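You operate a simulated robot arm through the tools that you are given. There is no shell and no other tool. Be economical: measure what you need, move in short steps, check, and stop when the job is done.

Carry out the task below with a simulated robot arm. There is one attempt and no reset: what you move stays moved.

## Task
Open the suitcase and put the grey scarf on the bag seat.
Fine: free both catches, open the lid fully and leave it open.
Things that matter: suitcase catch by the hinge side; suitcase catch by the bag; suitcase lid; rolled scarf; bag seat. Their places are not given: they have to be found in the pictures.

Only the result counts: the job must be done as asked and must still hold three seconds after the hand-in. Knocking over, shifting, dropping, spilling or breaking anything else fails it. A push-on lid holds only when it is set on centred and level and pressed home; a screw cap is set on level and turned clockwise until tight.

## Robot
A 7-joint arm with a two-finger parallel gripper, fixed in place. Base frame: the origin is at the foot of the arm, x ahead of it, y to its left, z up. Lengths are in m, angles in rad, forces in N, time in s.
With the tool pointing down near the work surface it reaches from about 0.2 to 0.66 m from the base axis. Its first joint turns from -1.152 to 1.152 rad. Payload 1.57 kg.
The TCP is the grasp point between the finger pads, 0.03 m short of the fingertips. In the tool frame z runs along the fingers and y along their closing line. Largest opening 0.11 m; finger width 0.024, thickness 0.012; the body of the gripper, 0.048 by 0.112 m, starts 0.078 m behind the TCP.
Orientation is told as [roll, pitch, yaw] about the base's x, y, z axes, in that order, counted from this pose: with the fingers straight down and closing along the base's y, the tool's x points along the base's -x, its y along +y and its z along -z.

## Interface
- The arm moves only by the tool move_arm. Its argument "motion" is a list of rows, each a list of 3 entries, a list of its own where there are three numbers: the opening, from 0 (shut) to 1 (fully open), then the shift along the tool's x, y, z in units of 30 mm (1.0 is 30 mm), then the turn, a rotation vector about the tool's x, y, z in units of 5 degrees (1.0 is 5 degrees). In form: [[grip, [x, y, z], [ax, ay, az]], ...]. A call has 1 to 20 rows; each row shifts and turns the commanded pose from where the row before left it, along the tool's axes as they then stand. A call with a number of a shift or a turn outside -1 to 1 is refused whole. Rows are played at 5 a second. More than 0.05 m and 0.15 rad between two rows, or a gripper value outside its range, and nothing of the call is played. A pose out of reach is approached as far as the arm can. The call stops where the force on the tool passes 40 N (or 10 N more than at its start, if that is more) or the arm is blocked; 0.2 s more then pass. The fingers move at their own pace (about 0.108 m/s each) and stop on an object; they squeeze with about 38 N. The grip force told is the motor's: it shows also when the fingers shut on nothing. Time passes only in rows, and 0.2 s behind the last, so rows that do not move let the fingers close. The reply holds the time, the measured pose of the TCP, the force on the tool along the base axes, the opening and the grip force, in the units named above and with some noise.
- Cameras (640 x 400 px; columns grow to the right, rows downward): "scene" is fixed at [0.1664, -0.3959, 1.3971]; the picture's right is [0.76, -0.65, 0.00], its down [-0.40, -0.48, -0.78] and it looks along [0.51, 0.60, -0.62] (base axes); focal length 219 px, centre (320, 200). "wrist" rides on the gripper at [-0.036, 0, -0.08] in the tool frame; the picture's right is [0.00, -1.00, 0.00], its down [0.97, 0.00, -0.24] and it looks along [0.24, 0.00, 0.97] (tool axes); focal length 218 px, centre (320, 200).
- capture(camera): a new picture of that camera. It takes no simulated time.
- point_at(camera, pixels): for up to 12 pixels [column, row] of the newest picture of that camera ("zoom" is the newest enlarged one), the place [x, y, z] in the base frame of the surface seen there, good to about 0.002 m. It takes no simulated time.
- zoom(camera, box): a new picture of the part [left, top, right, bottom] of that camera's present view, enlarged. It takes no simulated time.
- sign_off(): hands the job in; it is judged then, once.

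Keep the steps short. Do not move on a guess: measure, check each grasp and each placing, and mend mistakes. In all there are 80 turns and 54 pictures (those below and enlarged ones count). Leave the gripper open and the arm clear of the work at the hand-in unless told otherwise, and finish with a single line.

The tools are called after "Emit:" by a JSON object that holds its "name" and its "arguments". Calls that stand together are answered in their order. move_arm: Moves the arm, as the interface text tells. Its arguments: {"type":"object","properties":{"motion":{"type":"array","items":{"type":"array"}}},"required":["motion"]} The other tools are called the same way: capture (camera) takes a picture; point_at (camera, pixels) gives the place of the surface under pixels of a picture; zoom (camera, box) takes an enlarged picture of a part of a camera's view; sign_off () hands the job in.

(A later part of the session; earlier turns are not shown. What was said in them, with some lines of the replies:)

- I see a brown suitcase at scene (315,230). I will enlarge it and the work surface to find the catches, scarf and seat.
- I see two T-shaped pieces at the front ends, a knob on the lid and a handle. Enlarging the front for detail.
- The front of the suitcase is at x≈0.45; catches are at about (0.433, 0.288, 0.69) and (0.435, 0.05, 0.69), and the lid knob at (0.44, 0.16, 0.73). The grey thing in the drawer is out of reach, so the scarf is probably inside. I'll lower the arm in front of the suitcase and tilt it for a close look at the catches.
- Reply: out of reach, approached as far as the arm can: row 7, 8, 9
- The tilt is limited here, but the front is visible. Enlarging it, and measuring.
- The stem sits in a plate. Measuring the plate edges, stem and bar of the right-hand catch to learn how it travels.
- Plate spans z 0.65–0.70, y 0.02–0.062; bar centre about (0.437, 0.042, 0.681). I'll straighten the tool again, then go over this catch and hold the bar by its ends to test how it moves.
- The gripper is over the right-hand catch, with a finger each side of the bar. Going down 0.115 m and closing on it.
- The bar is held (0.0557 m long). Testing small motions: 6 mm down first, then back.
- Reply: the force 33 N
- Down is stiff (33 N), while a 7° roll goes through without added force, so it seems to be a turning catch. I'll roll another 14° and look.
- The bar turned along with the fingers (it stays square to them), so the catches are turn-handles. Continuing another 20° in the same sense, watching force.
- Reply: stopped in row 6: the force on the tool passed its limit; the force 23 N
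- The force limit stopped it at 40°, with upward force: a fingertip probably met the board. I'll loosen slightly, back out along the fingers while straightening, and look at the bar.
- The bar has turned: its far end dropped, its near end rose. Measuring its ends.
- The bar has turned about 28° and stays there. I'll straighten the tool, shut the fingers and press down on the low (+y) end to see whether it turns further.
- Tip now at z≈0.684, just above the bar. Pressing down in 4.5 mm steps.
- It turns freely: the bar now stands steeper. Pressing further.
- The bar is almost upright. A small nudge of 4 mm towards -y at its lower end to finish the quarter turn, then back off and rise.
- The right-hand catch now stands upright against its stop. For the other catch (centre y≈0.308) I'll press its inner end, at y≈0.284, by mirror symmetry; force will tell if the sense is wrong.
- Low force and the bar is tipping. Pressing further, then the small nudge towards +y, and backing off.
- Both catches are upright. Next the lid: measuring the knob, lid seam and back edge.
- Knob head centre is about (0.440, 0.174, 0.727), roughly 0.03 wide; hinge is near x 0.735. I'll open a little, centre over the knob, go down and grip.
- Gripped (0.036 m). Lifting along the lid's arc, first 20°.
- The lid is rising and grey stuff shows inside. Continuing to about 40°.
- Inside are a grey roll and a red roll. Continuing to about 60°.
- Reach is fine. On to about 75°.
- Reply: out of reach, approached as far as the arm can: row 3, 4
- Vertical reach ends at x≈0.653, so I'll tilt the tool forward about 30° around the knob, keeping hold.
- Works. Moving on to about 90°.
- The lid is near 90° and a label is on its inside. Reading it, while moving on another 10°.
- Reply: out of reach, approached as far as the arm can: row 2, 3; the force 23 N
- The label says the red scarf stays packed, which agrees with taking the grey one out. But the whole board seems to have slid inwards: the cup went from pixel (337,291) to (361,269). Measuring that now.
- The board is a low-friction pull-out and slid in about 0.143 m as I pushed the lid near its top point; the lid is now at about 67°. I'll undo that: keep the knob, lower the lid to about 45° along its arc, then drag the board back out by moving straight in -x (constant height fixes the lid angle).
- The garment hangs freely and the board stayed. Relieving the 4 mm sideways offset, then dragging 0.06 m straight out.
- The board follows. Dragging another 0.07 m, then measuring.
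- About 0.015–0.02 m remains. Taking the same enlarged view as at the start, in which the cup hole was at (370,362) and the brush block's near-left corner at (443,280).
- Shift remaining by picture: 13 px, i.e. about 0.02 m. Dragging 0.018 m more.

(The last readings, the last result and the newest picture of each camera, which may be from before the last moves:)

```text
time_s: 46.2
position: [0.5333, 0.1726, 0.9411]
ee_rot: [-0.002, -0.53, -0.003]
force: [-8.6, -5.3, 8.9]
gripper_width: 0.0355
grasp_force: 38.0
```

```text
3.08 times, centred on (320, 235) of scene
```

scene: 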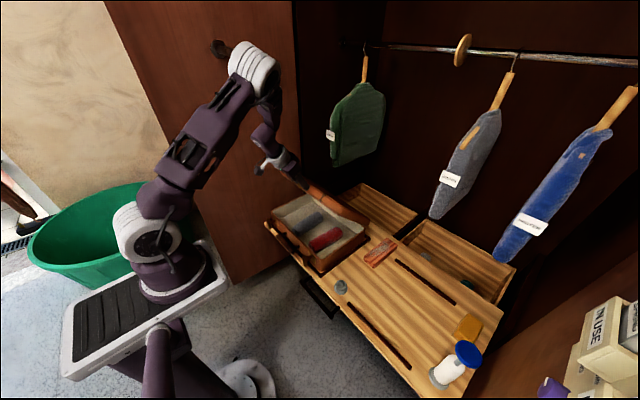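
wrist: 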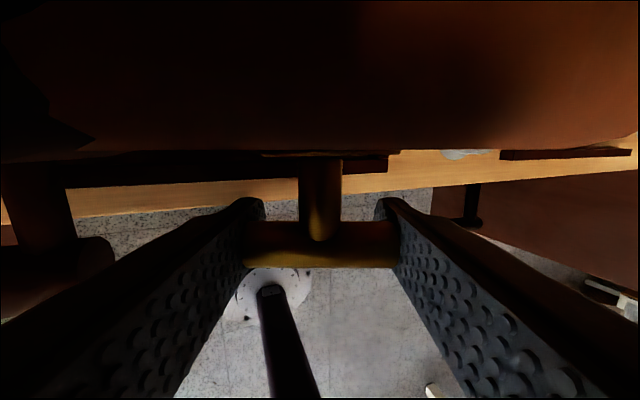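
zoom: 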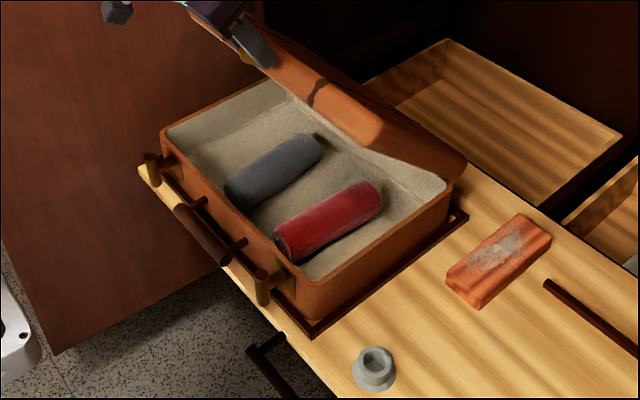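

About 5 mm left by picture (board corner (138,167) against (135,170) at the start). Dragging 6 mm more.

Emit:
{"name": "move_arm", "arguments": {"motion": [[0.1, [0.09, 0, -0.05], [0, 0, 0]], [0.1, [0.09, 0, -0.05], [0, 0, 0]], [0.1, [0, 0, 0], [0, 0, 0]]]}}

Emit:
{"name": "zoom", "arguments": {"camera": "scene", "box": [240, 170, 400, 300]}}

```text
time_s: 47.0
position: [0.5284, 0.1726, 0.9404]
ee_rot: [-0.002, -0.53, -0.005]
force: [-1.9, -8.1, 6.2]
gripper_width: 0.0355
grasp_force: 38.3
```

```text
3.08 times, centred on (320, 235) of scene
```

zoom: 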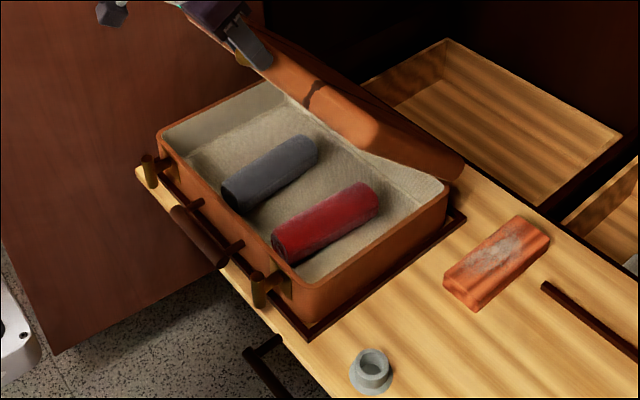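

The board is back where it started (corner (135,168), block (443,280), cup (370,372) all match). To open the lid without pushing on the board I need the hinge line better: measuring the case's rear corner and the lid.

Emit:
{"name": "point_at", "arguments": {"camera": "zoom", "pixels": [[445, 188], [449, 200], [447, 215], [461, 175], [455, 180], [440, 165], [345, 120], [300, 85], [253, 62], [243, 60], [375, 125], [430, 150]]}}

```text
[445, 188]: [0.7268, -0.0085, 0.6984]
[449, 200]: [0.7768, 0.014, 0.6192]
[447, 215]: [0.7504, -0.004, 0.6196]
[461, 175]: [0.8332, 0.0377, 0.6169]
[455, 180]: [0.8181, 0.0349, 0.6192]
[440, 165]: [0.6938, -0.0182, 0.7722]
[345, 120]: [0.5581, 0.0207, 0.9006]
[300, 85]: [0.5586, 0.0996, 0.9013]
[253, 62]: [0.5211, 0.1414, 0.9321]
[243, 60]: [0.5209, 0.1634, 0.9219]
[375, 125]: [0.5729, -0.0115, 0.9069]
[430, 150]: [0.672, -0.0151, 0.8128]
```

Lid is at about 44° with the hinge near x 0.74. I'm pressing slightly downward (6 N), so I'll raise 3 mm and then follow a slightly larger arc (radius 0.31), watching forces.

Emit:
{"name": "move_arm", "arguments": {"motion": [[0.1, [-0.05, 0, -0.09], [0, 0, 0]], [0.1, [-0.48, 0, -0.08], [0, 0, 0]], [0.1, [-0.48, 0, -0.07], [0, 0, 0]], [0.1, [-0.485, 0, -0.04], [0, 0, 0]], [0.1, [-0.485, 0, -0.02], [0, 0, 0]], [0.1, [-0.487, 0, 0.01], [0, 0, 0]], [0.1, [-0.487, 0, 0.024], [0, 0, 0]]]}}

```text
time_s: 48.6
position: [0.6008, 0.172, 0.9916]
ee_rot: [-0.002, -0.529, -0.004]
force: [-2.3, 0.9, -5.4]
gripper_width: 0.0354
grasp_force: 37.7
```

Now there's a light upward pull of 5 N, which is what I want. Continuing.

Emit:
{"name": "move_arm", "arguments": {"motion": [[0.1, [-0.48, 0, 0.055], [0, 0, 0]], [0.1, [-0.48, 0, 0.067], [0, 0, 0]], [0.1, [-0.475, 0, 0.1], [0, 0, 0]], [0.1, [-0.475, 0, 0.118], [0, 0, 0]]]}}

Emit:
{"name": "zoom", "arguments": {"camera": "scene", "box": [240, 130, 400, 300]}}

```text
time_s: 49.6
position: [0.6551, 0.1716, 1.0119]
ee_rot: [-0.001, -0.528, -0.009]
force: [-2.6, -0.8, -3.5]
gripper_width: 0.0355
grasp_force: 37.6
```

```text
2.35 times, centred on (320, 215) of scene
```

zoom: 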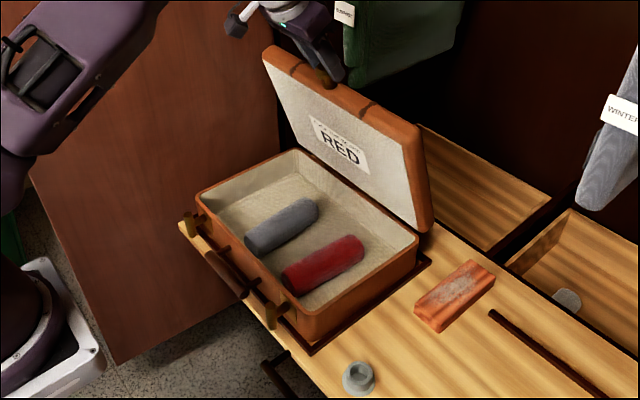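

The lid is at about 70° and the board hasn't moved. Continuing in small steps.

Emit:
{"name": "move_arm", "arguments": {"motion": [[0.1, [-0.31, 0, 0.095], [0, 0, 0]], [0.1, [-0.31, 0, 0.095], [0, 0, 0]], [0.1, [-0.302, 0, 0.115], [0, 0, 0]], [0.1, [-0.302, 0, 0.117], [0, 0, 0]]]}}

Emit:
{"name": "move_arm", "arguments": {"motion": [[0.1, [-0.297, 0, 0.133], [0, 0, 0]], [0.1, [-0.297, 0, 0.134], [0, 0, 0]], [0.1, [-0.286, 0, 0.153], [0, 0, 0]], [0.1, [-0.286, 0, 0.153], [0, 0, 0]]]}}

Emit:
{"name": "zoom", "arguments": {"camera": "scene", "box": [240, 130, 400, 300]}}

```text
time_s: 50.6
position: [0.6922, 0.1717, 1.0196]
ee_rot: [-0.003, -0.529, -0.007]
force: [-3.1, -2.9, -5.2]
gripper_width: 0.0358
grasp_force: 37.7
```

```text
time_s: 51.6
position: [0.7322, 0.1733, 1.0226]
ee_rot: [0.002, -0.53, -0.004]
force: [-4.2, -2.0, 2.2]
gripper_width: 0.0356
grasp_force: 37.6
```

```text
2.35 times, centred on (320, 215) of scene
```

zoom: 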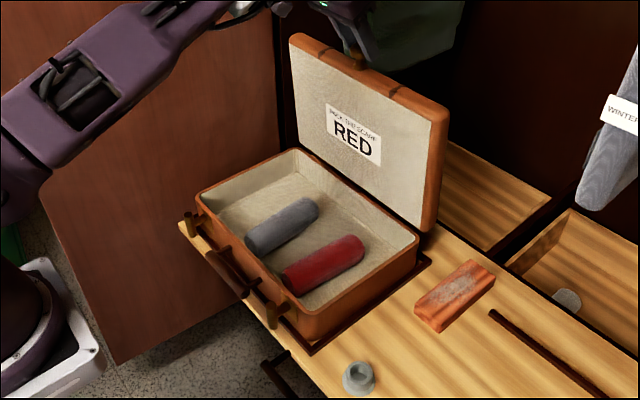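

At about 85° now, with the board unmoved. Another 7° past upright, in quarter steps.

Emit:
{"name": "move_arm", "arguments": {"motion": [[0.1, [-0.28, 0, 0.163], [0, 0, 0]], [0.1, [-0.28, 0, 0.163], [0, 0, 0]], [0.1, [-0.265, 0, 0.187], [0, 0, 0]]]}}

Emit:
{"name": "zoom", "arguments": {"camera": "scene", "box": [240, 130, 400, 300]}}

```text
time_s: 52.4
position: [0.7604, 0.1731, 1.0215]
ee_rot: [-0.002, -0.529, -0.005]
force: [-2.9, -2.9, -2.3]
gripper_width: 0.0356
grasp_force: 37.9
```

```text
2.35 times, centred on (320, 215) of scene
```

zoom: 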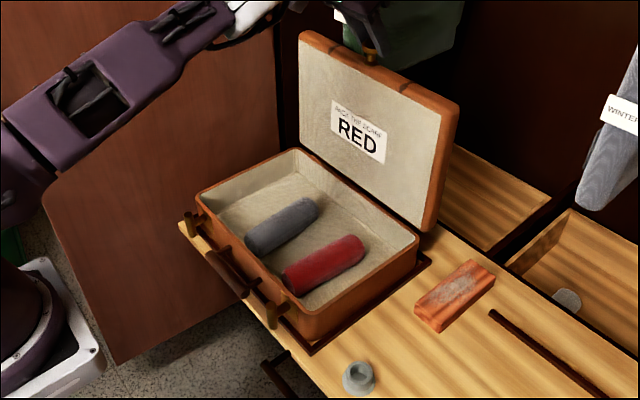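

Lid at about 90°, past its balance point, with the board still. I'll release the knob, back out along the fingers and see where the lid rests.

Emit:
{"name": "move_arm", "arguments": {"motion": [[0.5, [0, 0, 0], [0, 0, 0]], [0.5, [0, 0, 0], [0, 0, 0]], [0.5, [0, 0, -0.6], [0, 0, 0]], [0.5, [0, 0, -0.8], [0, 0, 0]], [0.5, [0, 0, -0.8], [0, 0, 0]]]}}

Emit:
{"name": "zoom", "arguments": {"camera": "scene", "box": [240, 110, 400, 300]}}

```text
time_s: 53.6
position: [0.728, 0.1707, 1.0781]
ee_rot: [-0.003, -0.531, -0.006]
force: [0.2, 0.0, -0.2]
gripper_width: 0.0553
grasp_force: 0.0
```

```text
2.11 times, centred on (320, 205) of scene
```

zoom: 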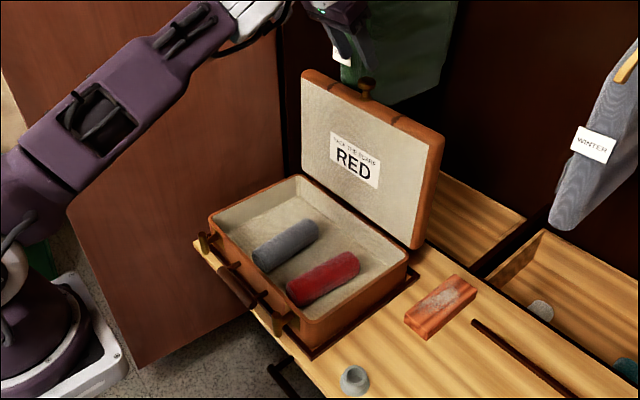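

Released; the lid stays upright. Measuring its angle, the scarves, and the board.

Emit:
{"name": "point_at", "arguments": {"camera": "zoom", "pixels": [[312, 85], [316, 160], [400, 120], [400, 220], [367, 88], [262, 258], [312, 229], [285, 240], [298, 292], [355, 263], [235, 215], [340, 225]]}}

Emit:
{"name": "point_at", "arguments": {"camera": "scene", "pixels": [[355, 318], [422, 285], [337, 290], [400, 300], [440, 320], [380, 290]]}}

```text
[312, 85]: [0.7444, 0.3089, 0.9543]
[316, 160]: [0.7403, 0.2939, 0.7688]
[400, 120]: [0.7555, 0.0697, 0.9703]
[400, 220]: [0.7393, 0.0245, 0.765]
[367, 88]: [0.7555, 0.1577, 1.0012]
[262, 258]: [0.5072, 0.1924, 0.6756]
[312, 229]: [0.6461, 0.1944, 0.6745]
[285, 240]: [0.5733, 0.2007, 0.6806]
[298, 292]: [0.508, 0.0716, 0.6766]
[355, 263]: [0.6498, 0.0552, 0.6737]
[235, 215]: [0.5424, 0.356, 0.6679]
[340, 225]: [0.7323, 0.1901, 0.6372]
```

```text
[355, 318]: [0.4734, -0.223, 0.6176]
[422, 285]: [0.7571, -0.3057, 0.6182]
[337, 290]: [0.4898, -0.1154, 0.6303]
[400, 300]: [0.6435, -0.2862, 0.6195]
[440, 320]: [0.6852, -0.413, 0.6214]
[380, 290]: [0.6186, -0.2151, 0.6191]
```

The lid leans about 4.5° past upright. Checking the board more finely across the front strip, which was at pixel (355,318) at the start.

Emit:
{"name": "point_at", "arguments": {"camera": "scene", "pixels": [[352, 321], [353, 320], [354, 319], [355, 318], [356, 317], [357, 316], [358, 315], [420, 287], [421, 286], [422, 284], [423, 283], [424, 282]]}}

Emit:
{"name": "capture", "arguments": {"camera": "scene"}}

```text
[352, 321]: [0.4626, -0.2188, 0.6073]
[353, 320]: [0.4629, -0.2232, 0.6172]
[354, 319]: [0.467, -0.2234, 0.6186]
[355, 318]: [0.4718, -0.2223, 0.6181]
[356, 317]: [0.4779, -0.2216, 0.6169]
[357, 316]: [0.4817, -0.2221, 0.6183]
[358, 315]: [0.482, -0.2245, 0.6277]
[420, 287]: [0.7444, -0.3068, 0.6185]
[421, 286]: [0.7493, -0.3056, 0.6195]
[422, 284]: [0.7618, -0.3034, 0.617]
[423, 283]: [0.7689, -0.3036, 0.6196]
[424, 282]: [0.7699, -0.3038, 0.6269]
```

```text
13 pictures are left
```

scene: 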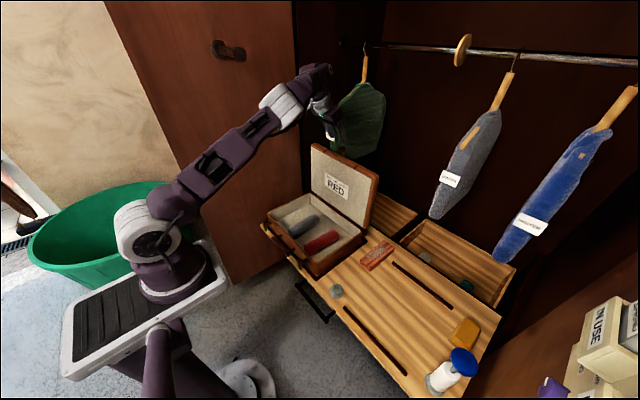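

Those pixels referred to an older picture. Repeating on the fresh one, where the cup (337,291) and strip look just as at the start.

Emit:
{"name": "point_at", "arguments": {"camera": "scene", "pixels": [[353, 320], [354, 319], [355, 318], [356, 317], [420, 287], [422, 285], [423, 284], [337, 290], [344, 308], [406, 374], [394, 263], [451, 309]]}}

```text
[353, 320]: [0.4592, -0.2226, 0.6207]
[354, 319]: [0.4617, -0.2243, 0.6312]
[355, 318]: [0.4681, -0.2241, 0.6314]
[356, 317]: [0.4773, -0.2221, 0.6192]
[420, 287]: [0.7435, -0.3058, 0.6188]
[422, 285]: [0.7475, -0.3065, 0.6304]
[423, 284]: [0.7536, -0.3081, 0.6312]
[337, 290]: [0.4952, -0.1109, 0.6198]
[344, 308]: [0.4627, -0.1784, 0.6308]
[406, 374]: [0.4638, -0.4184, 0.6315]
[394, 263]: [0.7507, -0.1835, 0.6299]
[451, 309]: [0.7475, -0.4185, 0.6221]
```

The board is back within 2 mm (strips 0.463 and 0.749). Bag seat: the area between the two strips, centre about (0.606, -0.30). First I'll check whether the lid opens further: fingers shut, moving inside the lid near its top and pushing gently in +x.

Emit:
{"name": "move_arm", "arguments": {"motion": [[0, [0.575, -0.78, -0.34], [0, 0, 0]], [0, [0.575, -0.78, -0.34], [0, 0, 0]], [0, [0.575, -0.78, -0.34], [0, 0, 0]], [0, [0.42, 0, 0.72], [0, 0, 0]], [0, [0.42, 0, 0.72], [0, 0, 0]], [0, [0.42, 0, 0.72], [0, 0, 0]], [0, [0.42, 0, 0.72], [0, 0, 0]]]}}

Emit:
{"name": "move_arm", "arguments": {"motion": [[0, [-0.5, 0, 0.29], [0, 0, 0]], [0, [-0.5, 0, 0.29], [0, 0, 0]], [0, [-0.5, 0, 0.29], [0, 0, 0]]]}}

Emit:
{"name": "move_arm", "arguments": {"motion": [[0, [-0.14, 0, 0.08], [0, 0, 0]], [0, [-0.14, 0, 0.08], [0, 0, 0]]]}}

```text
time_s: 55.2
position: [0.6679, 0.1016, 0.9793]
ee_rot: [-0.001, -0.531, -0.006]
force: [-0.1, 0.2, -0.3]
gripper_width: 0.0
grasp_force: 21.7
```

```text
time_s: 56.0
position: [0.7194, 0.1019, 0.9795]
ee_rot: [-0.004, -0.529, -0.006]
force: [-0.2, 0.5, -0.8]
gripper_width: 0.0001
grasp_force: 21.2
```

```text
time_s: 56.6
position: [0.7301, 0.102, 0.9793]
ee_rot: [-0.001, -0.528, -0.003]
force: [-1.6, 0.3, 0.2]
gripper_width: 0.0
grasp_force: 21.2
```

Emit:
{"name": "move_arm", "arguments": {"motion": [[0, [-0.14, 0, 0.08], [0, 0, 0]], [0, [0, 0, 0], [0, 0, 0]]]}}

Emit:
{"name": "move_arm", "arguments": {"motion": [[0, [-0.14, 0, 0.08], [0, 0, 0]], [0, [0, 0, 0], [0, 0, 0]]]}}

Emit:
{"name": "move_arm", "arguments": {"motion": [[0, [-0.14, 0, 0.08], [0, 0, 0]], [0, [0, 0, 0], [0, 0, 0]]]}}

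```text
time_s: 57.2
position: [0.734, 0.1023, 0.9786]
ee_rot: [-0.004, -0.53, -0.005]
force: [0.4, 0.1, 0.2]
gripper_width: 0.0001
grasp_force: 20.9
```

```text
time_s: 57.8
position: [0.7386, 0.1015, 0.9796]
ee_rot: [-0.001, -0.529, -0.005]
force: [-6.2, 0.6, -0.3]
gripper_width: 0.0
grasp_force: 21.8
```

```text
time_s: 58.4
position: [0.7439, 0.1025, 0.979]
ee_rot: [-0.002, -0.53, -0.005]
force: [-6.7, 1.1, -1.9]
gripper_width: 0.0
grasp_force: 21.2
```

Steady 6–7 N over 5 mm: either the lid turns or the board slides. Looking.

Emit:
{"name": "capture", "arguments": {"camera": "scene"}}

Emit:
{"name": "point_at", "arguments": {"camera": "scene", "pixels": [[353, 320], [354, 319], [355, 318], [356, 317], [420, 287], [422, 285], [423, 284], [344, 308], [406, 374], [366, 170], [362, 210], [317, 185]]}}

```text
12 pictures are left
```

scene: 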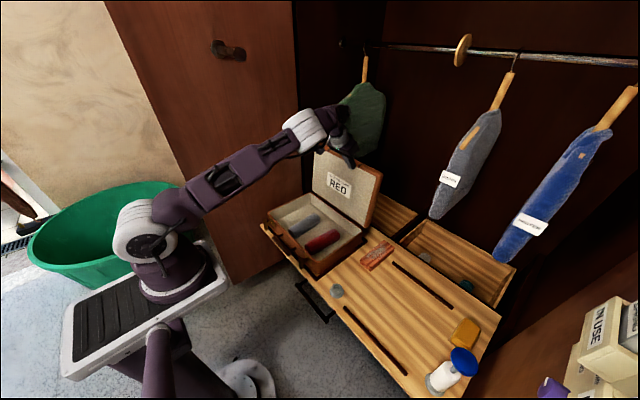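

```text
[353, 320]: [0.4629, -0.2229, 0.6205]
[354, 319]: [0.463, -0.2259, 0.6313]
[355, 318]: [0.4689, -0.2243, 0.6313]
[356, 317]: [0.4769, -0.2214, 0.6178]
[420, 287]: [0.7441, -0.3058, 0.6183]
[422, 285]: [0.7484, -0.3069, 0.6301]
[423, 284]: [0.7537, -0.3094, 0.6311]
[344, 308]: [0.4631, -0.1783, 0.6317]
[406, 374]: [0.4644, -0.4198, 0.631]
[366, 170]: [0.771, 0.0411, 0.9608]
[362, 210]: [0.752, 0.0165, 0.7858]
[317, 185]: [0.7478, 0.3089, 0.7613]
```

The board hasn't moved and the lid turned (now about 6° past upright), so the hinge is stiff and there is more travel. Pushing on in small steps.

Emit:
{"name": "move_arm", "arguments": {"motion": [[0, [-0.14, 0, 0.08], [0, 0, 0]], [0, [-0.14, 0, 0.08], [0, 0, 0]], [0, [0, 0, 0], [0, 0, 0]]]}}

Emit:
{"name": "move_arm", "arguments": {"motion": [[0, [-0.14, 0, 0.08], [0, 0, 0]], [0, [-0.14, 0, 0.08], [0, 0, 0]], [0, [0, 0, 0], [0, 0, 0]]]}}

Emit:
{"name": "move_arm", "arguments": {"motion": [[0, [-0.14, 0, 0.08], [0, 0, 0]], [0, [-0.14, 0, 0.08], [0, 0, 0]], [0, [0, 0, 0], [0, 0, 0]]]}}

Emit:
{"name": "capture", "arguments": {"camera": "scene"}}

Emit:
{"name": "point_at", "arguments": {"camera": "scene", "pixels": [[353, 320], [354, 319], [355, 318], [356, 317], [420, 287], [422, 285], [423, 284], [344, 308], [406, 374], [366, 170], [362, 210], [317, 185]]}}

```text
time_s: 59.2
position: [0.753, 0.1015, 0.9796]
ee_rot: [-0.001, -0.53, -0.005]
force: [-6.3, 3.1, -1.0]
gripper_width: 0.0
grasp_force: 21.6
```

```text
time_s: 60.0
position: [0.7643, 0.1015, 0.9796]
ee_rot: [-0.003, -0.531, -0.004]
force: [-5.4, 0.5, 0.1]
gripper_width: 0.0001
grasp_force: 20.9
```

```text
time_s: 60.8
position: [0.7724, 0.101, 0.9811]
ee_rot: [0.0, -0.531, -0.004]
force: [-6.2, 0.5, 0.6]
gripper_width: 0.0
grasp_force: 21.1
```

```text
11 pictures are left
```

scene: 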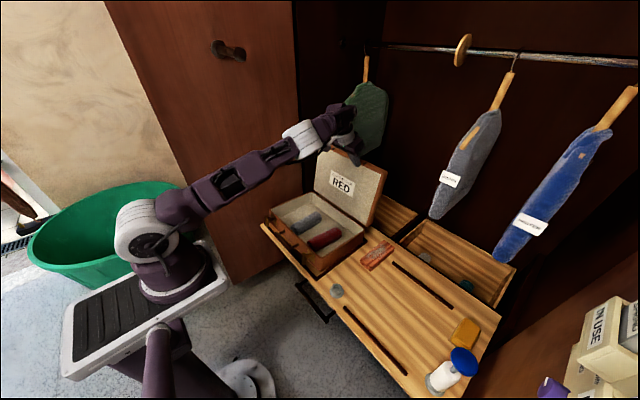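

```text
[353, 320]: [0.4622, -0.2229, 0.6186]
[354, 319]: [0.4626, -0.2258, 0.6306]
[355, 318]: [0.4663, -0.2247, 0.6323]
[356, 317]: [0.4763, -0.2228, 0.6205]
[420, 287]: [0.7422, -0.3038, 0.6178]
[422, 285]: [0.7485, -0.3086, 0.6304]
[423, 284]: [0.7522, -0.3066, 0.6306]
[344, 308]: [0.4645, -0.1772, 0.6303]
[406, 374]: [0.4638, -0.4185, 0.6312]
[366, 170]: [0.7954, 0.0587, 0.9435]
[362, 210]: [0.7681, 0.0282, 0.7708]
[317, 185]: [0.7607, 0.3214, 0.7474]
```

Board still in place, lid now about 99–100°, no stop yet. Tilting 15° more for reach, then pushing on.

Emit:
{"name": "move_arm", "arguments": {"motion": [[0, [0, 0, 0], [0, -0.5, 0]], [0, [0, 0, 0], [0, -0.5, 0]], [0, [0, 0, 0], [0, -1, 0]], [0, [0, 0, 0], [0, -1, 0]], [0, [0, 0, 0], [0, 0, 0]]]}}

Emit:
{"name": "move_arm", "arguments": {"motion": [[0, [-0.12, 0, 0.12], [0, 0, 0]], [0, [-0.12, 0, 0.12], [0, 0, 0]], [0, [-0.12, 0, 0.12], [0, 0, 0]], [0, [0, 0, 0], [0, 0, 0]]]}}

Emit:
{"name": "move_arm", "arguments": {"motion": [[0, [-0.12, 0, 0.12], [0, 0, 0]], [0, [-0.12, 0, 0.12], [0, 0, 0]], [0, [-0.12, 0, 0.12], [0, 0, 0]], [0, [0, 0, 0], [0, 0, 0]]]}}

```text
time_s: 62.0
position: [0.7726, 0.1016, 0.9795]
ee_rot: [-0.001, -0.791, -0.004]
force: [-6.0, -1.8, -0.7]
gripper_width: 0.0001
grasp_force: 21.0
```

```text
time_s: 63.0
position: [0.7882, 0.1014, 0.9791]
ee_rot: [-0.002, -0.792, -0.005]
force: [-5.5, 0.7, 2.6]
gripper_width: 0.0
grasp_force: 20.8
```

```text
time_s: 64.0
position: [0.8029, 0.1013, 0.9803]
ee_rot: [-0.001, -0.791, -0.004]
force: [-6.1, -0.9, 0.4]
gripper_width: 0.0002
grasp_force: 21.0
```

Emit:
{"name": "move_arm", "arguments": {"motion": [[0, [-0.12, 0, 0.12], [0, 0, 0]], [0, [-0.12, 0, 0.12], [0, 0, 0]], [0, [0, 0, 0], [0, 0, 0]]]}}

Emit:
{"name": "capture", "arguments": {"camera": "scene"}}

Emit:
{"name": "point_at", "arguments": {"camera": "scene", "pixels": [[353, 320], [354, 319], [355, 318], [356, 317], [422, 285], [344, 308], [406, 374], [370, 180], [366, 210], [325, 180], [322, 165], [350, 195]]}}

```text
time_s: 64.8
position: [0.8137, 0.1009, 0.9802]
ee_rot: [-0.002, -0.792, -0.006]
force: [-14.7, -2.3, 2.2]
gripper_width: 0.0
grasp_force: 21.4
```

```text
10 pictures are left
```

scene: 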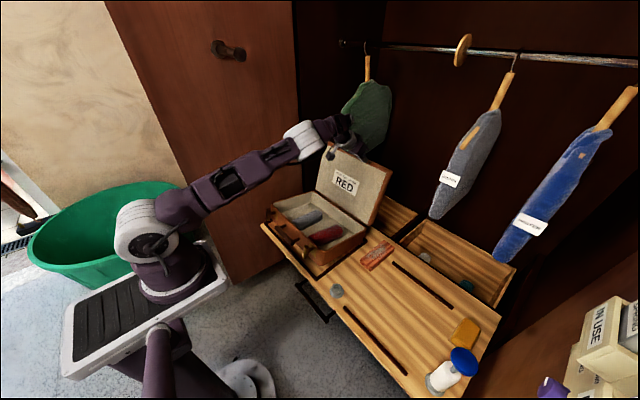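

```text
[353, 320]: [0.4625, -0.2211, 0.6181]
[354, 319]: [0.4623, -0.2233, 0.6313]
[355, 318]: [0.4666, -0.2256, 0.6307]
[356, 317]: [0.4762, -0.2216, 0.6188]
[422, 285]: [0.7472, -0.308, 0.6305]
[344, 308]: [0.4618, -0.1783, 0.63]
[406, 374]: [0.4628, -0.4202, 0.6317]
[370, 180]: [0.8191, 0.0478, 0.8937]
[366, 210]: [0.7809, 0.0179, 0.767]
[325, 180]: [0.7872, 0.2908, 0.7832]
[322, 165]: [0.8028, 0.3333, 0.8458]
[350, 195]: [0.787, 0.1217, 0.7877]
```

Force rose to 15 N: the lid is at its stop, about 107°, and the board is unmoved. Backing off and straightening the tool, then looking at the scarf.

Emit:
{"name": "move_arm", "arguments": {"motion": [[0, [0.47, 0, -0.475], [0, 0, 0]], [0, [0.47, 0, -0.475], [0, 0, 0]], [0, [0.6, 0, -0.6], [0, 0, 0]], [0, [0.6, 0, -0.6], [0, 0, 0]], [0, [0.6, 0, -0.6], [0, 0, 0]], [0, [0.6, 0, -0.6], [0, 0, 0]], [0.3, [0.6, 0, -0.6], [0, 0, 0]], [0.3, [0.6, 0, -0.6], [0, 0, 0]], [0.6, [0, 0, 0], [0, 1, 0]], [0.6, [0, 0, 0], [0, 1, 0]], [0.6, [0, 0, 0], [0, 1, 0]], [0.6, [0, 0, 0], [0, 1, 0]], [0.6, [0, 0, 0], [0, 1, 0]], [0.6, [0, 0, 0], [0, 1, 0]], [0.6, [0, 0, 0], [0, 1, 0]], [0.6, [0, 0, 0], [0, 1, 0]], [0.6, [0, 0, 0], [0, 1, 0]], [0.6, [0, 0, 0], [0, 0.08, 0]]]}}

Emit:
{"name": "capture", "arguments": {"camera": "wrist"}}

```text
time_s: 68.6
position: [0.62, 0.1024, 0.979]
ee_rot: [-0.002, 0.003, -0.005]
force: [0.7, -0.7, -0.1]
gripper_width: 0.0661
grasp_force: 0.0
```

```text
9 pictures are left
```

wrist: 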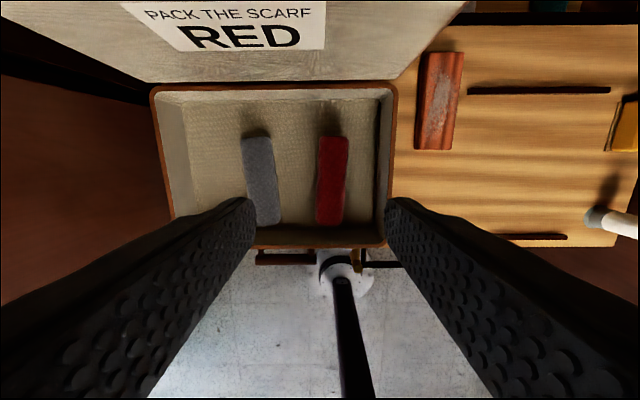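

Lid stays open. The grey roll spans (257,135) to (265,225). Measuring it, and the seat between the strips.

Emit:
{"name": "point_at", "arguments": {"camera": "wrist", "pixels": [[257, 140], [262, 180], [262, 200], [246, 180], [276, 180], [267, 220], [225, 180], [298, 180], [322, 180], [540, 165], [540, 90], [530, 236]]}}

```text
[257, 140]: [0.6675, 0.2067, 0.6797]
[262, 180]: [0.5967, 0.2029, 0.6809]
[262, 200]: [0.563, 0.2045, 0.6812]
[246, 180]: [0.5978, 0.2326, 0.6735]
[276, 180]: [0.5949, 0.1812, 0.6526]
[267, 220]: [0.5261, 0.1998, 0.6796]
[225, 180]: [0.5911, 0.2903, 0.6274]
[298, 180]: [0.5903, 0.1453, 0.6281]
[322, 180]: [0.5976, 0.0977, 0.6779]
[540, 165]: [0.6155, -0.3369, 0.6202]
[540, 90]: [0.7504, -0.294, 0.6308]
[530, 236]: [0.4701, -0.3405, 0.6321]
```

Roll: centre (0.595, 0.205), diameter about 0.053, top 0.681, case floor 0.628. Moving over it and down to z 0.70.

Emit:
{"name": "move_arm", "arguments": {"motion": [[0.8, [0.21, 0.86, 0], [0, 0, 0]], [0.8, [0.21, 0.86, 0], [0, 0, 0]], [0.8, [0.21, 0.86, 0], [0, 0, 0]], [0.8, [0.21, 0.86, 0], [0, 0, 0]], [0.8, [0, 0, 0.93], [0, 0, 0]], [0.8, [0, 0, 0.93], [0, 0, 0]], [0.8, [0, 0, 0.93], [0, 0, 0]], [0.8, [0, 0, 0.93], [0, 0, 0]], [0.8, [0, 0, 0.93], [0, 0, 0]], [0.8, [0, 0, 0.93], [0, 0, 0]], [0.8, [0, 0, 0.93], [0, 0, 0]], [0.8, [0, 0, 0.93], [0, 0, 0]]]}}

Emit:
{"name": "capture", "arguments": {"camera": "wrist"}}

```text
time_s: 71.2
position: [0.5972, 0.2049, 0.7541]
ee_rot: [-0.001, 0.0, -0.005]
force: [0.4, -0.1, 0.0]
gripper_width: 0.0881
grasp_force: 0.0
```

```text
8 pictures are left
```

wrist: 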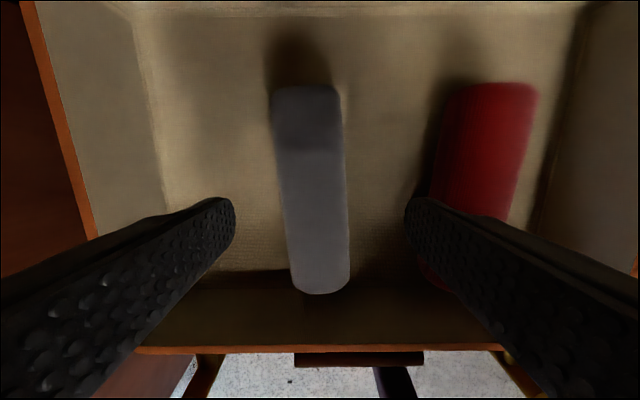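

Roll is centred between the fingers; the red roll is clear. Going down 0.092 m and closing.

Emit:
{"name": "move_arm", "arguments": {"motion": [[0.8, [0, 0, 0.8], [0, 0, 0]], [0.8, [0, 0, 0.8], [0, 0, 0]], [0.8, [0, 0, 0.8], [0, 0, 0]], [0.8, [0, 0, 0.65], [0, 0, 0]]]}}

Emit:
{"name": "move_arm", "arguments": {"motion": [[0.25, [0, 0, 0], [0, 0, 0]], [0.25, [0, 0, 0], [0, 0, 0]], [0.25, [0, 0, 0], [0, 0, 0]]]}}

Emit:
{"name": "move_arm", "arguments": {"motion": [[0.25, [0, 0, -0.5], [0, 0, 0]], [0.25, [0, 0, -0.5], [0, 0, 0]], [0.25, [0, 0, -0.8], [0, 0, 0]], [0.25, [0, 0, -0.8], [0, 0, 0]], [0.25, [0, 0, -0.9], [0, 0, 0]], [0.25, [0, 0, -0.9], [0, 0, 0]]]}}

Emit:
{"name": "capture", "arguments": {"camera": "scene"}}

```text
time_s: 72.2
position: [0.5976, 0.205, 0.6639]
ee_rot: [-0.002, 0.002, -0.005]
force: [0.0, -0.3, 1.0]
gripper_width: 0.088
grasp_force: 0.2
```

```text
time_s: 73.0
position: [0.5974, 0.2066, 0.6641]
ee_rot: [-0.001, 0.0, -0.004]
force: [0.5, 0.1, 0.0]
gripper_width: 0.0551
grasp_force: 37.6
```

```text
time_s: 74.4
position: [0.5965, 0.2051, 0.7956]
ee_rot: [-0.002, 0.003, -0.006]
force: [-1.1, -0.2, -2.1]
gripper_width: 0.0551
grasp_force: 37.7
```

```text
7 pictures are left
```

scene: 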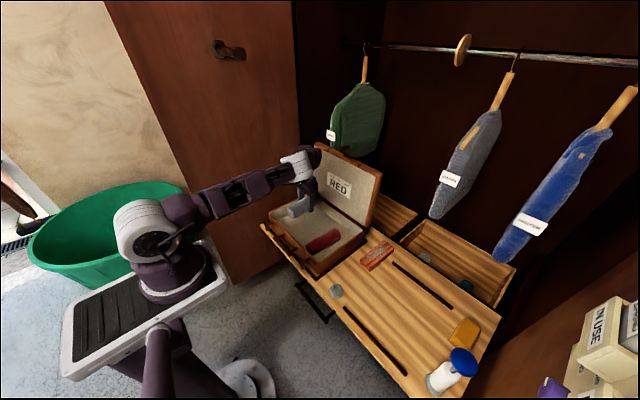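

The grey roll is held and lifted. Carrying it over the seat, to about (0.58, -0.29).

Emit:
{"name": "move_arm", "arguments": {"motion": [[0.25, [0.03, -0.5, 0], [0, 0, 0]], [0.25, [0.03, -0.9, 0], [0, 0, 0]], [0.25, [0.03, -0.9, 0], [0, 0, 0]], [0.25, [0.03, -0.9, 0], [0, 0, 0]], [0.25, [0.03, -0.9, 0], [0, 0, 0]], [0.25, [0.03, -0.9, 0], [0, 0, 0]], [0.25, [0.03, -0.9, 0], [0, 0, 0]], [0.25, [0.03, -0.9, 0], [0, 0, 0]], [0.25, [0.03, -0.9, 0], [0, 0, 0]], [0.25, [0.03, -0.9, 0], [0, 0, 0]], [0.25, [0.03, -0.9, 0], [0, 0, 0]], [0.25, [0.03, -0.9, 0], [0, 0, 0]], [0.25, [0.03, -0.9, 0], [0, 0, 0]], [0.25, [0.03, -0.9, 0], [0, 0, 0]], [0.25, [0.03, -0.9, 0], [0, 0, 0]], [0.25, [0.03, -0.9, 0], [0, 0, 0]], [0.25, [0.03, -0.9, 0], [0, 0, 0]], [0.25, [0.03, -0.9, 0], [0, 0, 0]], [0.25, [0.03, -0.8, 0], [0, 0, 0]]]}}

Emit:
{"name": "capture", "arguments": {"camera": "scene"}}

```text
time_s: 78.4
position: [0.5814, -0.1875, 0.7973]
ee_rot: [-0.001, 0.001, -0.007]
force: [0.1, -0.5, -1.4]
gripper_width: 0.0548
grasp_force: 38.1
out of reach, approached as far as the arm can: row 16, 17, 18, 19
```

```text
6 pictures are left
```

scene: 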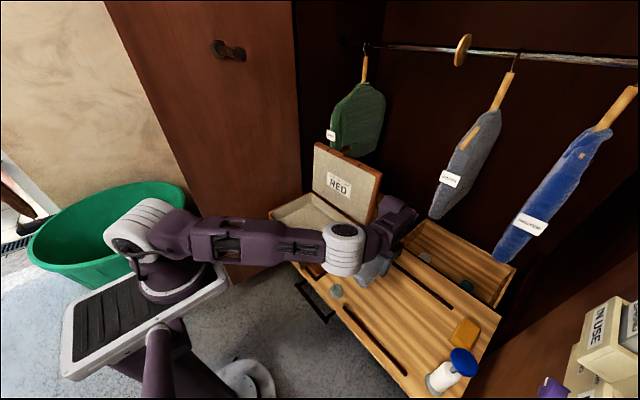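

The arm stops at y≈-0.19 in this posture. Turning the tool about the vertical by 25° to follow the arm's swing, then trying further.

Emit:
{"name": "move_arm", "arguments": {"motion": [[0.25, [0, 0, 0], [0, 0, 1]], [0.25, [0, 0, 0], [0, 0, 1]], [0.25, [0, 0, 0], [0, 0, 1]], [0.25, [0, 0, 0], [0, 0, 1]], [0.25, [0, 0, 0], [0, 0, 1]]]}}

```text
time_s: 79.6
position: [0.5805, -0.1879, 0.7967]
ee_rot: [0.001, 0.0, -0.443]
force: [0.2, 0.1, -1.7]
gripper_width: 0.0546
grasp_force: 38.1
```

Emit:
{"name": "move_arm", "arguments": {"motion": [[0.25, [-0.25, -0.73, 0], [0, 0, 0]], [0.25, [-0.25, -0.73, 0], [0, 0, 0]], [0.25, [-0.25, -0.73, 0], [0, 0, 0]], [0.25, [-0.25, -0.73, 0], [0, 0, 0]]]}}

```text
time_s: 80.6
position: [0.57, -0.2798, 0.7961]
ee_rot: [-0.001, -0.001, -0.442]
force: [1.4, 0.5, -0.9]
gripper_width: 0.0542
grasp_force: 38.3
```

That works. Shifting slightly to (0.582, -0.292), then down 0.115 m, then slowly the rest.

Emit:
{"name": "move_arm", "arguments": {"motion": [[0.25, [-0.53, -0.19, 0], [0, 0, 0]], [0.25, [0, 0, 0.77], [0, 0, 0]], [0.25, [0, 0, 0.77], [0, 0, 0]], [0.25, [0, 0, 0.77], [0, 0, 0]], [0.25, [0, 0, 0.77], [0, 0, 0]], [0.25, [0, 0, 0.77], [0, 0, 0]]]}}

Emit:
{"name": "capture", "arguments": {"camera": "wrist"}}

```text
time_s: 82.0
position: [0.5718, -0.2872, 0.7406]
ee_rot: [-0.003, -0.004, -0.443]
force: [-0.2, -0.7, -1.7]
gripper_width: 0.0543
grasp_force: 37.6
out of reach, approached as far as the arm can: row 1, 2, 3, 4, 5, 6
```

```text
5 pictures are left
```

wrist: 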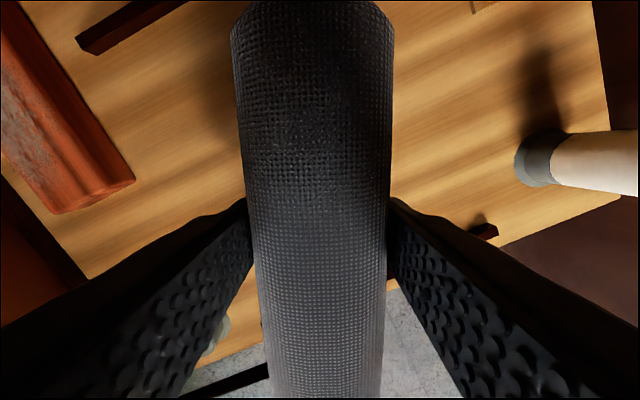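

Held well, but the reach ran out. Moving 25 mm toward +y (shorter reach, still between the strips), then down.

Emit:
{"name": "move_arm", "arguments": {"motion": [[0.25, [0.36, 0.75, 0], [0, 0, 0]], [0.25, [0, 0, 0.7], [0, 0, 0]], [0.25, [0, 0, 0.7], [0, 0, 0]], [0.25, [0, 0, 0.6], [0, 0, 0]]]}}

```text
time_s: 83.0
position: [0.5715, -0.2622, 0.6815]
ee_rot: [-0.002, -0.004, -0.443]
force: [1.3, 0.1, -1.8]
gripper_width: 0.0543
grasp_force: 37.5
```

Now z 0.6815; about 25 mm left. Lowering slowly until contact.

Emit:
{"name": "move_arm", "arguments": {"motion": [[0.25, [0, 0, 0.25], [0, 0, 0]], [0.25, [0, 0, 0.25], [0, 0, 0]], [0.25, [0, 0, 0.2], [0, 0, 0]], [0.25, [0, 0, 0.1], [0, 0, 0]]]}}

Emit:
{"name": "zoom", "arguments": {"camera": "scene", "box": [310, 220, 510, 390]}}

```text
time_s: 84.0
position: [0.5619, -0.2622, 0.6611]
ee_rot: [0.0, -0.001, -0.444]
force: [0.2, 1.1, -2.5]
gripper_width: 0.0539
grasp_force: 38.1
out of reach, approached as far as the arm can: row 1, 3
```

```text
2.35 times, centred on (410, 305) of scene
```

zoom: 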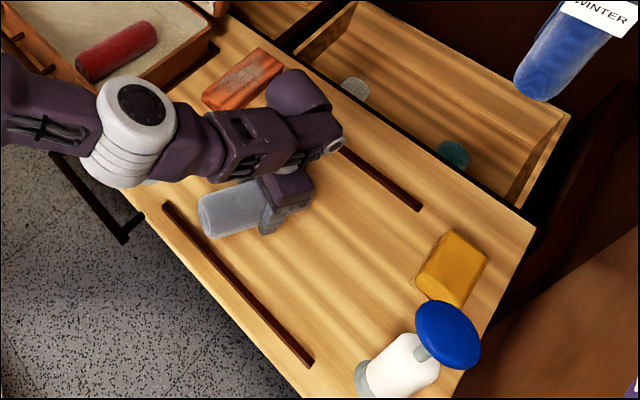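

The roll lies inside the strips, about 5 mm above the board. Lowering the rest and feeling for contact.

Emit:
{"name": "move_arm", "arguments": {"motion": [[0.25, [0, 0.25, 0], [0, 0, 0]], [0.25, [0, 0, 0.1], [0, 0, 0]], [0.25, [0, 0, 0.1], [0, 0, 0]], [0.25, [0, 0, 0], [0, 0, 0]]]}}

```text
time_s: 85.0
position: [0.5653, -0.2541, 0.6553]
ee_rot: [-0.004, -0.003, -0.444]
force: [-0.4, -1.2, 11.3]
gripper_width: 0.0539
grasp_force: 37.6
```

Contact with the board (11 N). Opening the fingers, waiting, then rising straight up.

Emit:
{"name": "move_arm", "arguments": {"motion": [[0.75, [0, 0, 0], [0, 0, 0]], [0.75, [0, 0, 0], [0, 0, 0]], [0.75, [0, 0, 0], [0, 0, 0]], [0.75, [0, 0, -0.4], [0, 0, 0]], [0.75, [0, 0, -0.7], [0, 0, 0]], [0.75, [0, 0, -0.9], [0, 0, 0]], [0.75, [0, 0, -0.9], [0, 0, 0]], [0.75, [0.3, 0, -0.9], [0, 0, 0]], [0.75, [0.6, 0, -0.9], [0, 0, 0]], [0.75, [0.9, 0, -0.9], [0, 0, 0]], [0.75, [0.9, 0, -0.9], [0, 0, 0]], [0.75, [0.9, 0, -0.9], [0, 0, 0]], [0.75, [0.9, 0, -0.9], [0, 0, 0]]]}}

Emit:
{"name": "capture", "arguments": {"camera": "scene"}}

```text
time_s: 87.8
position: [0.4445, -0.1979, 0.9046]
ee_rot: [-0.003, -0.001, -0.443]
force: [-0.2, 0.0, 0.3]
gripper_width: 0.0824
grasp_force: 0.1
```

```text
3 pictures are left
```

scene: 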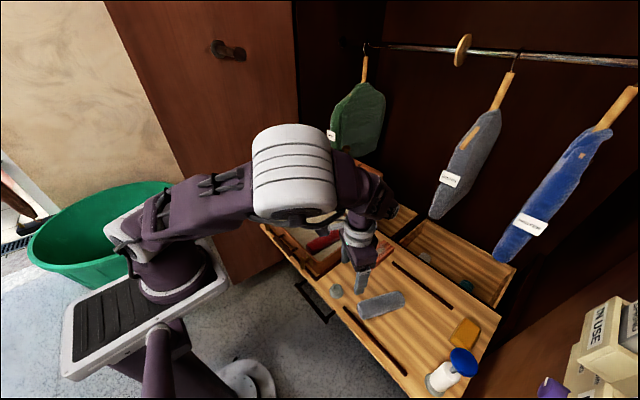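

The scarf lies between the strips. Measuring it and the strips, and moving the arm back and up for a clear view.

Emit:
{"name": "point_at", "arguments": {"camera": "scene", "pixels": [[362, 308], [382, 303], [401, 297], [382, 312], [354, 319], [355, 318], [422, 285], [344, 308], [406, 374], [337, 290]]}}

Emit:
{"name": "move_arm", "arguments": {"motion": [[1, [0.3, 0.6, -0.9], [0, 0, 0]], [1, [0.3, 0.6, -0.9], [0, 0, 0]], [1, [0.3, 0.6, -0.9], [0, 0, 0]], [1, [0.3, 0.6, -0.9], [0, 0, 0]], [1, [0.3, 0.6, -0.9], [0, 0, 0]], [1, [0.3, 0.6, -0.9], [0, 0, 0]], [1, [0, 0.6, -0.9], [0, 0, 0]], [1, [0, 0.6, -0.9], [0, 0, 0]], [1, [0, 0.6, -0.9], [0, 0, 0]]]}}

Emit:
{"name": "capture", "arguments": {"camera": "scene"}}

```text
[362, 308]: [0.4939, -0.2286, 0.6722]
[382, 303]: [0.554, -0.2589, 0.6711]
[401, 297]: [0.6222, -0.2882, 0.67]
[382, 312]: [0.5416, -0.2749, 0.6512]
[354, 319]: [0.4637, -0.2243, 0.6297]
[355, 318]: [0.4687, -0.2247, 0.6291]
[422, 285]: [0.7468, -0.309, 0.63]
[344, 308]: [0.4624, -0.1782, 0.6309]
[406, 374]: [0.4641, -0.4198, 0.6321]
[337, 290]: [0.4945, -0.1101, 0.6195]
```

```text
time_s: 89.8
position: [0.4647, -0.0266, 1.1475]
ee_rot: [-0.002, 0.0, -0.444]
force: [-0.2, 1.2, -0.1]
gripper_width: 0.1099
grasp_force: 0.1
```

```text
2 pictures are left
```

scene: 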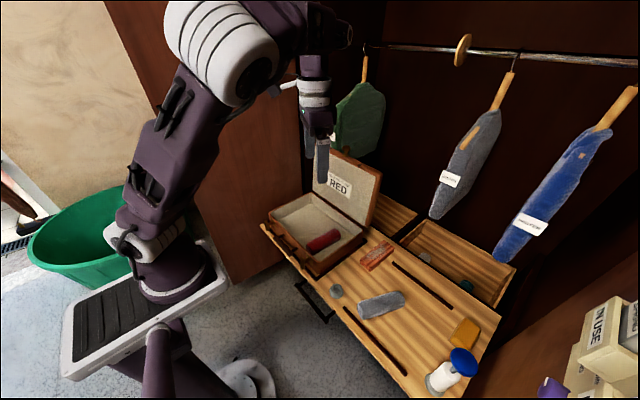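

Scarf centre is about (0.56, -0.26), wholly between the strips (x 0.475–0.74, y -0.18 to -0.42). The board is unmoved. Last check of the lid angle.

Emit:
{"name": "point_at", "arguments": {"camera": "scene", "pixels": [[372, 175], [366, 210], [350, 165], [350, 200], [354, 319], [422, 285], [362, 308], [401, 297], [325, 237]]}}

Emit:
{"name": "zoom", "arguments": {"camera": "scene", "box": [250, 140, 430, 340]}}

```text
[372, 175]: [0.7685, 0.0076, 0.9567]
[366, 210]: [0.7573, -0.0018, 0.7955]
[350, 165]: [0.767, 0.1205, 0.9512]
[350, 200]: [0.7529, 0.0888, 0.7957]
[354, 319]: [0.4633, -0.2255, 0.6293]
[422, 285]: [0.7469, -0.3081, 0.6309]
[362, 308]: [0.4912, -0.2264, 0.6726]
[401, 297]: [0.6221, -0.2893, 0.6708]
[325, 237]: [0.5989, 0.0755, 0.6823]
```

```text
2.00 times, centred on (340, 240) of scene
```

zoom: 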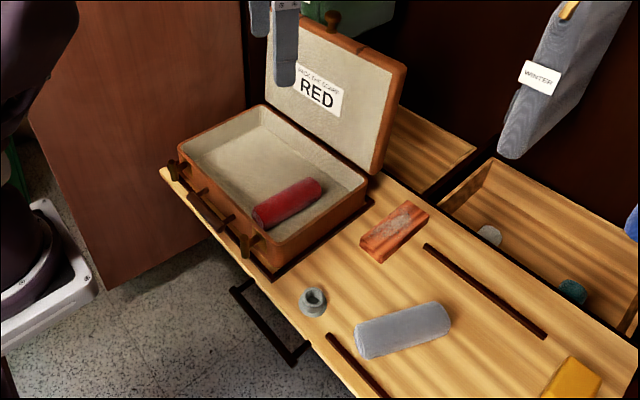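

The lid rests at its stop about 5° past upright, the same place it settled when first released. Both catches are upright, the red roll is still packed, the grey scarf is on the seat, the board is in its starting place, and the gripper is open and clear. Handing in.

Emit:
{"name": "sign_off", "arguments": {}}

```text
The job is handed in.
```

I freed both catches, opened the lid to its stop and left it open, and put the grey scarf on the bag seat about 6 cm off centre; the pull-out board slid in about 14 cm during the lid opening, and I drew it back to within about 2 mm of its starting place.
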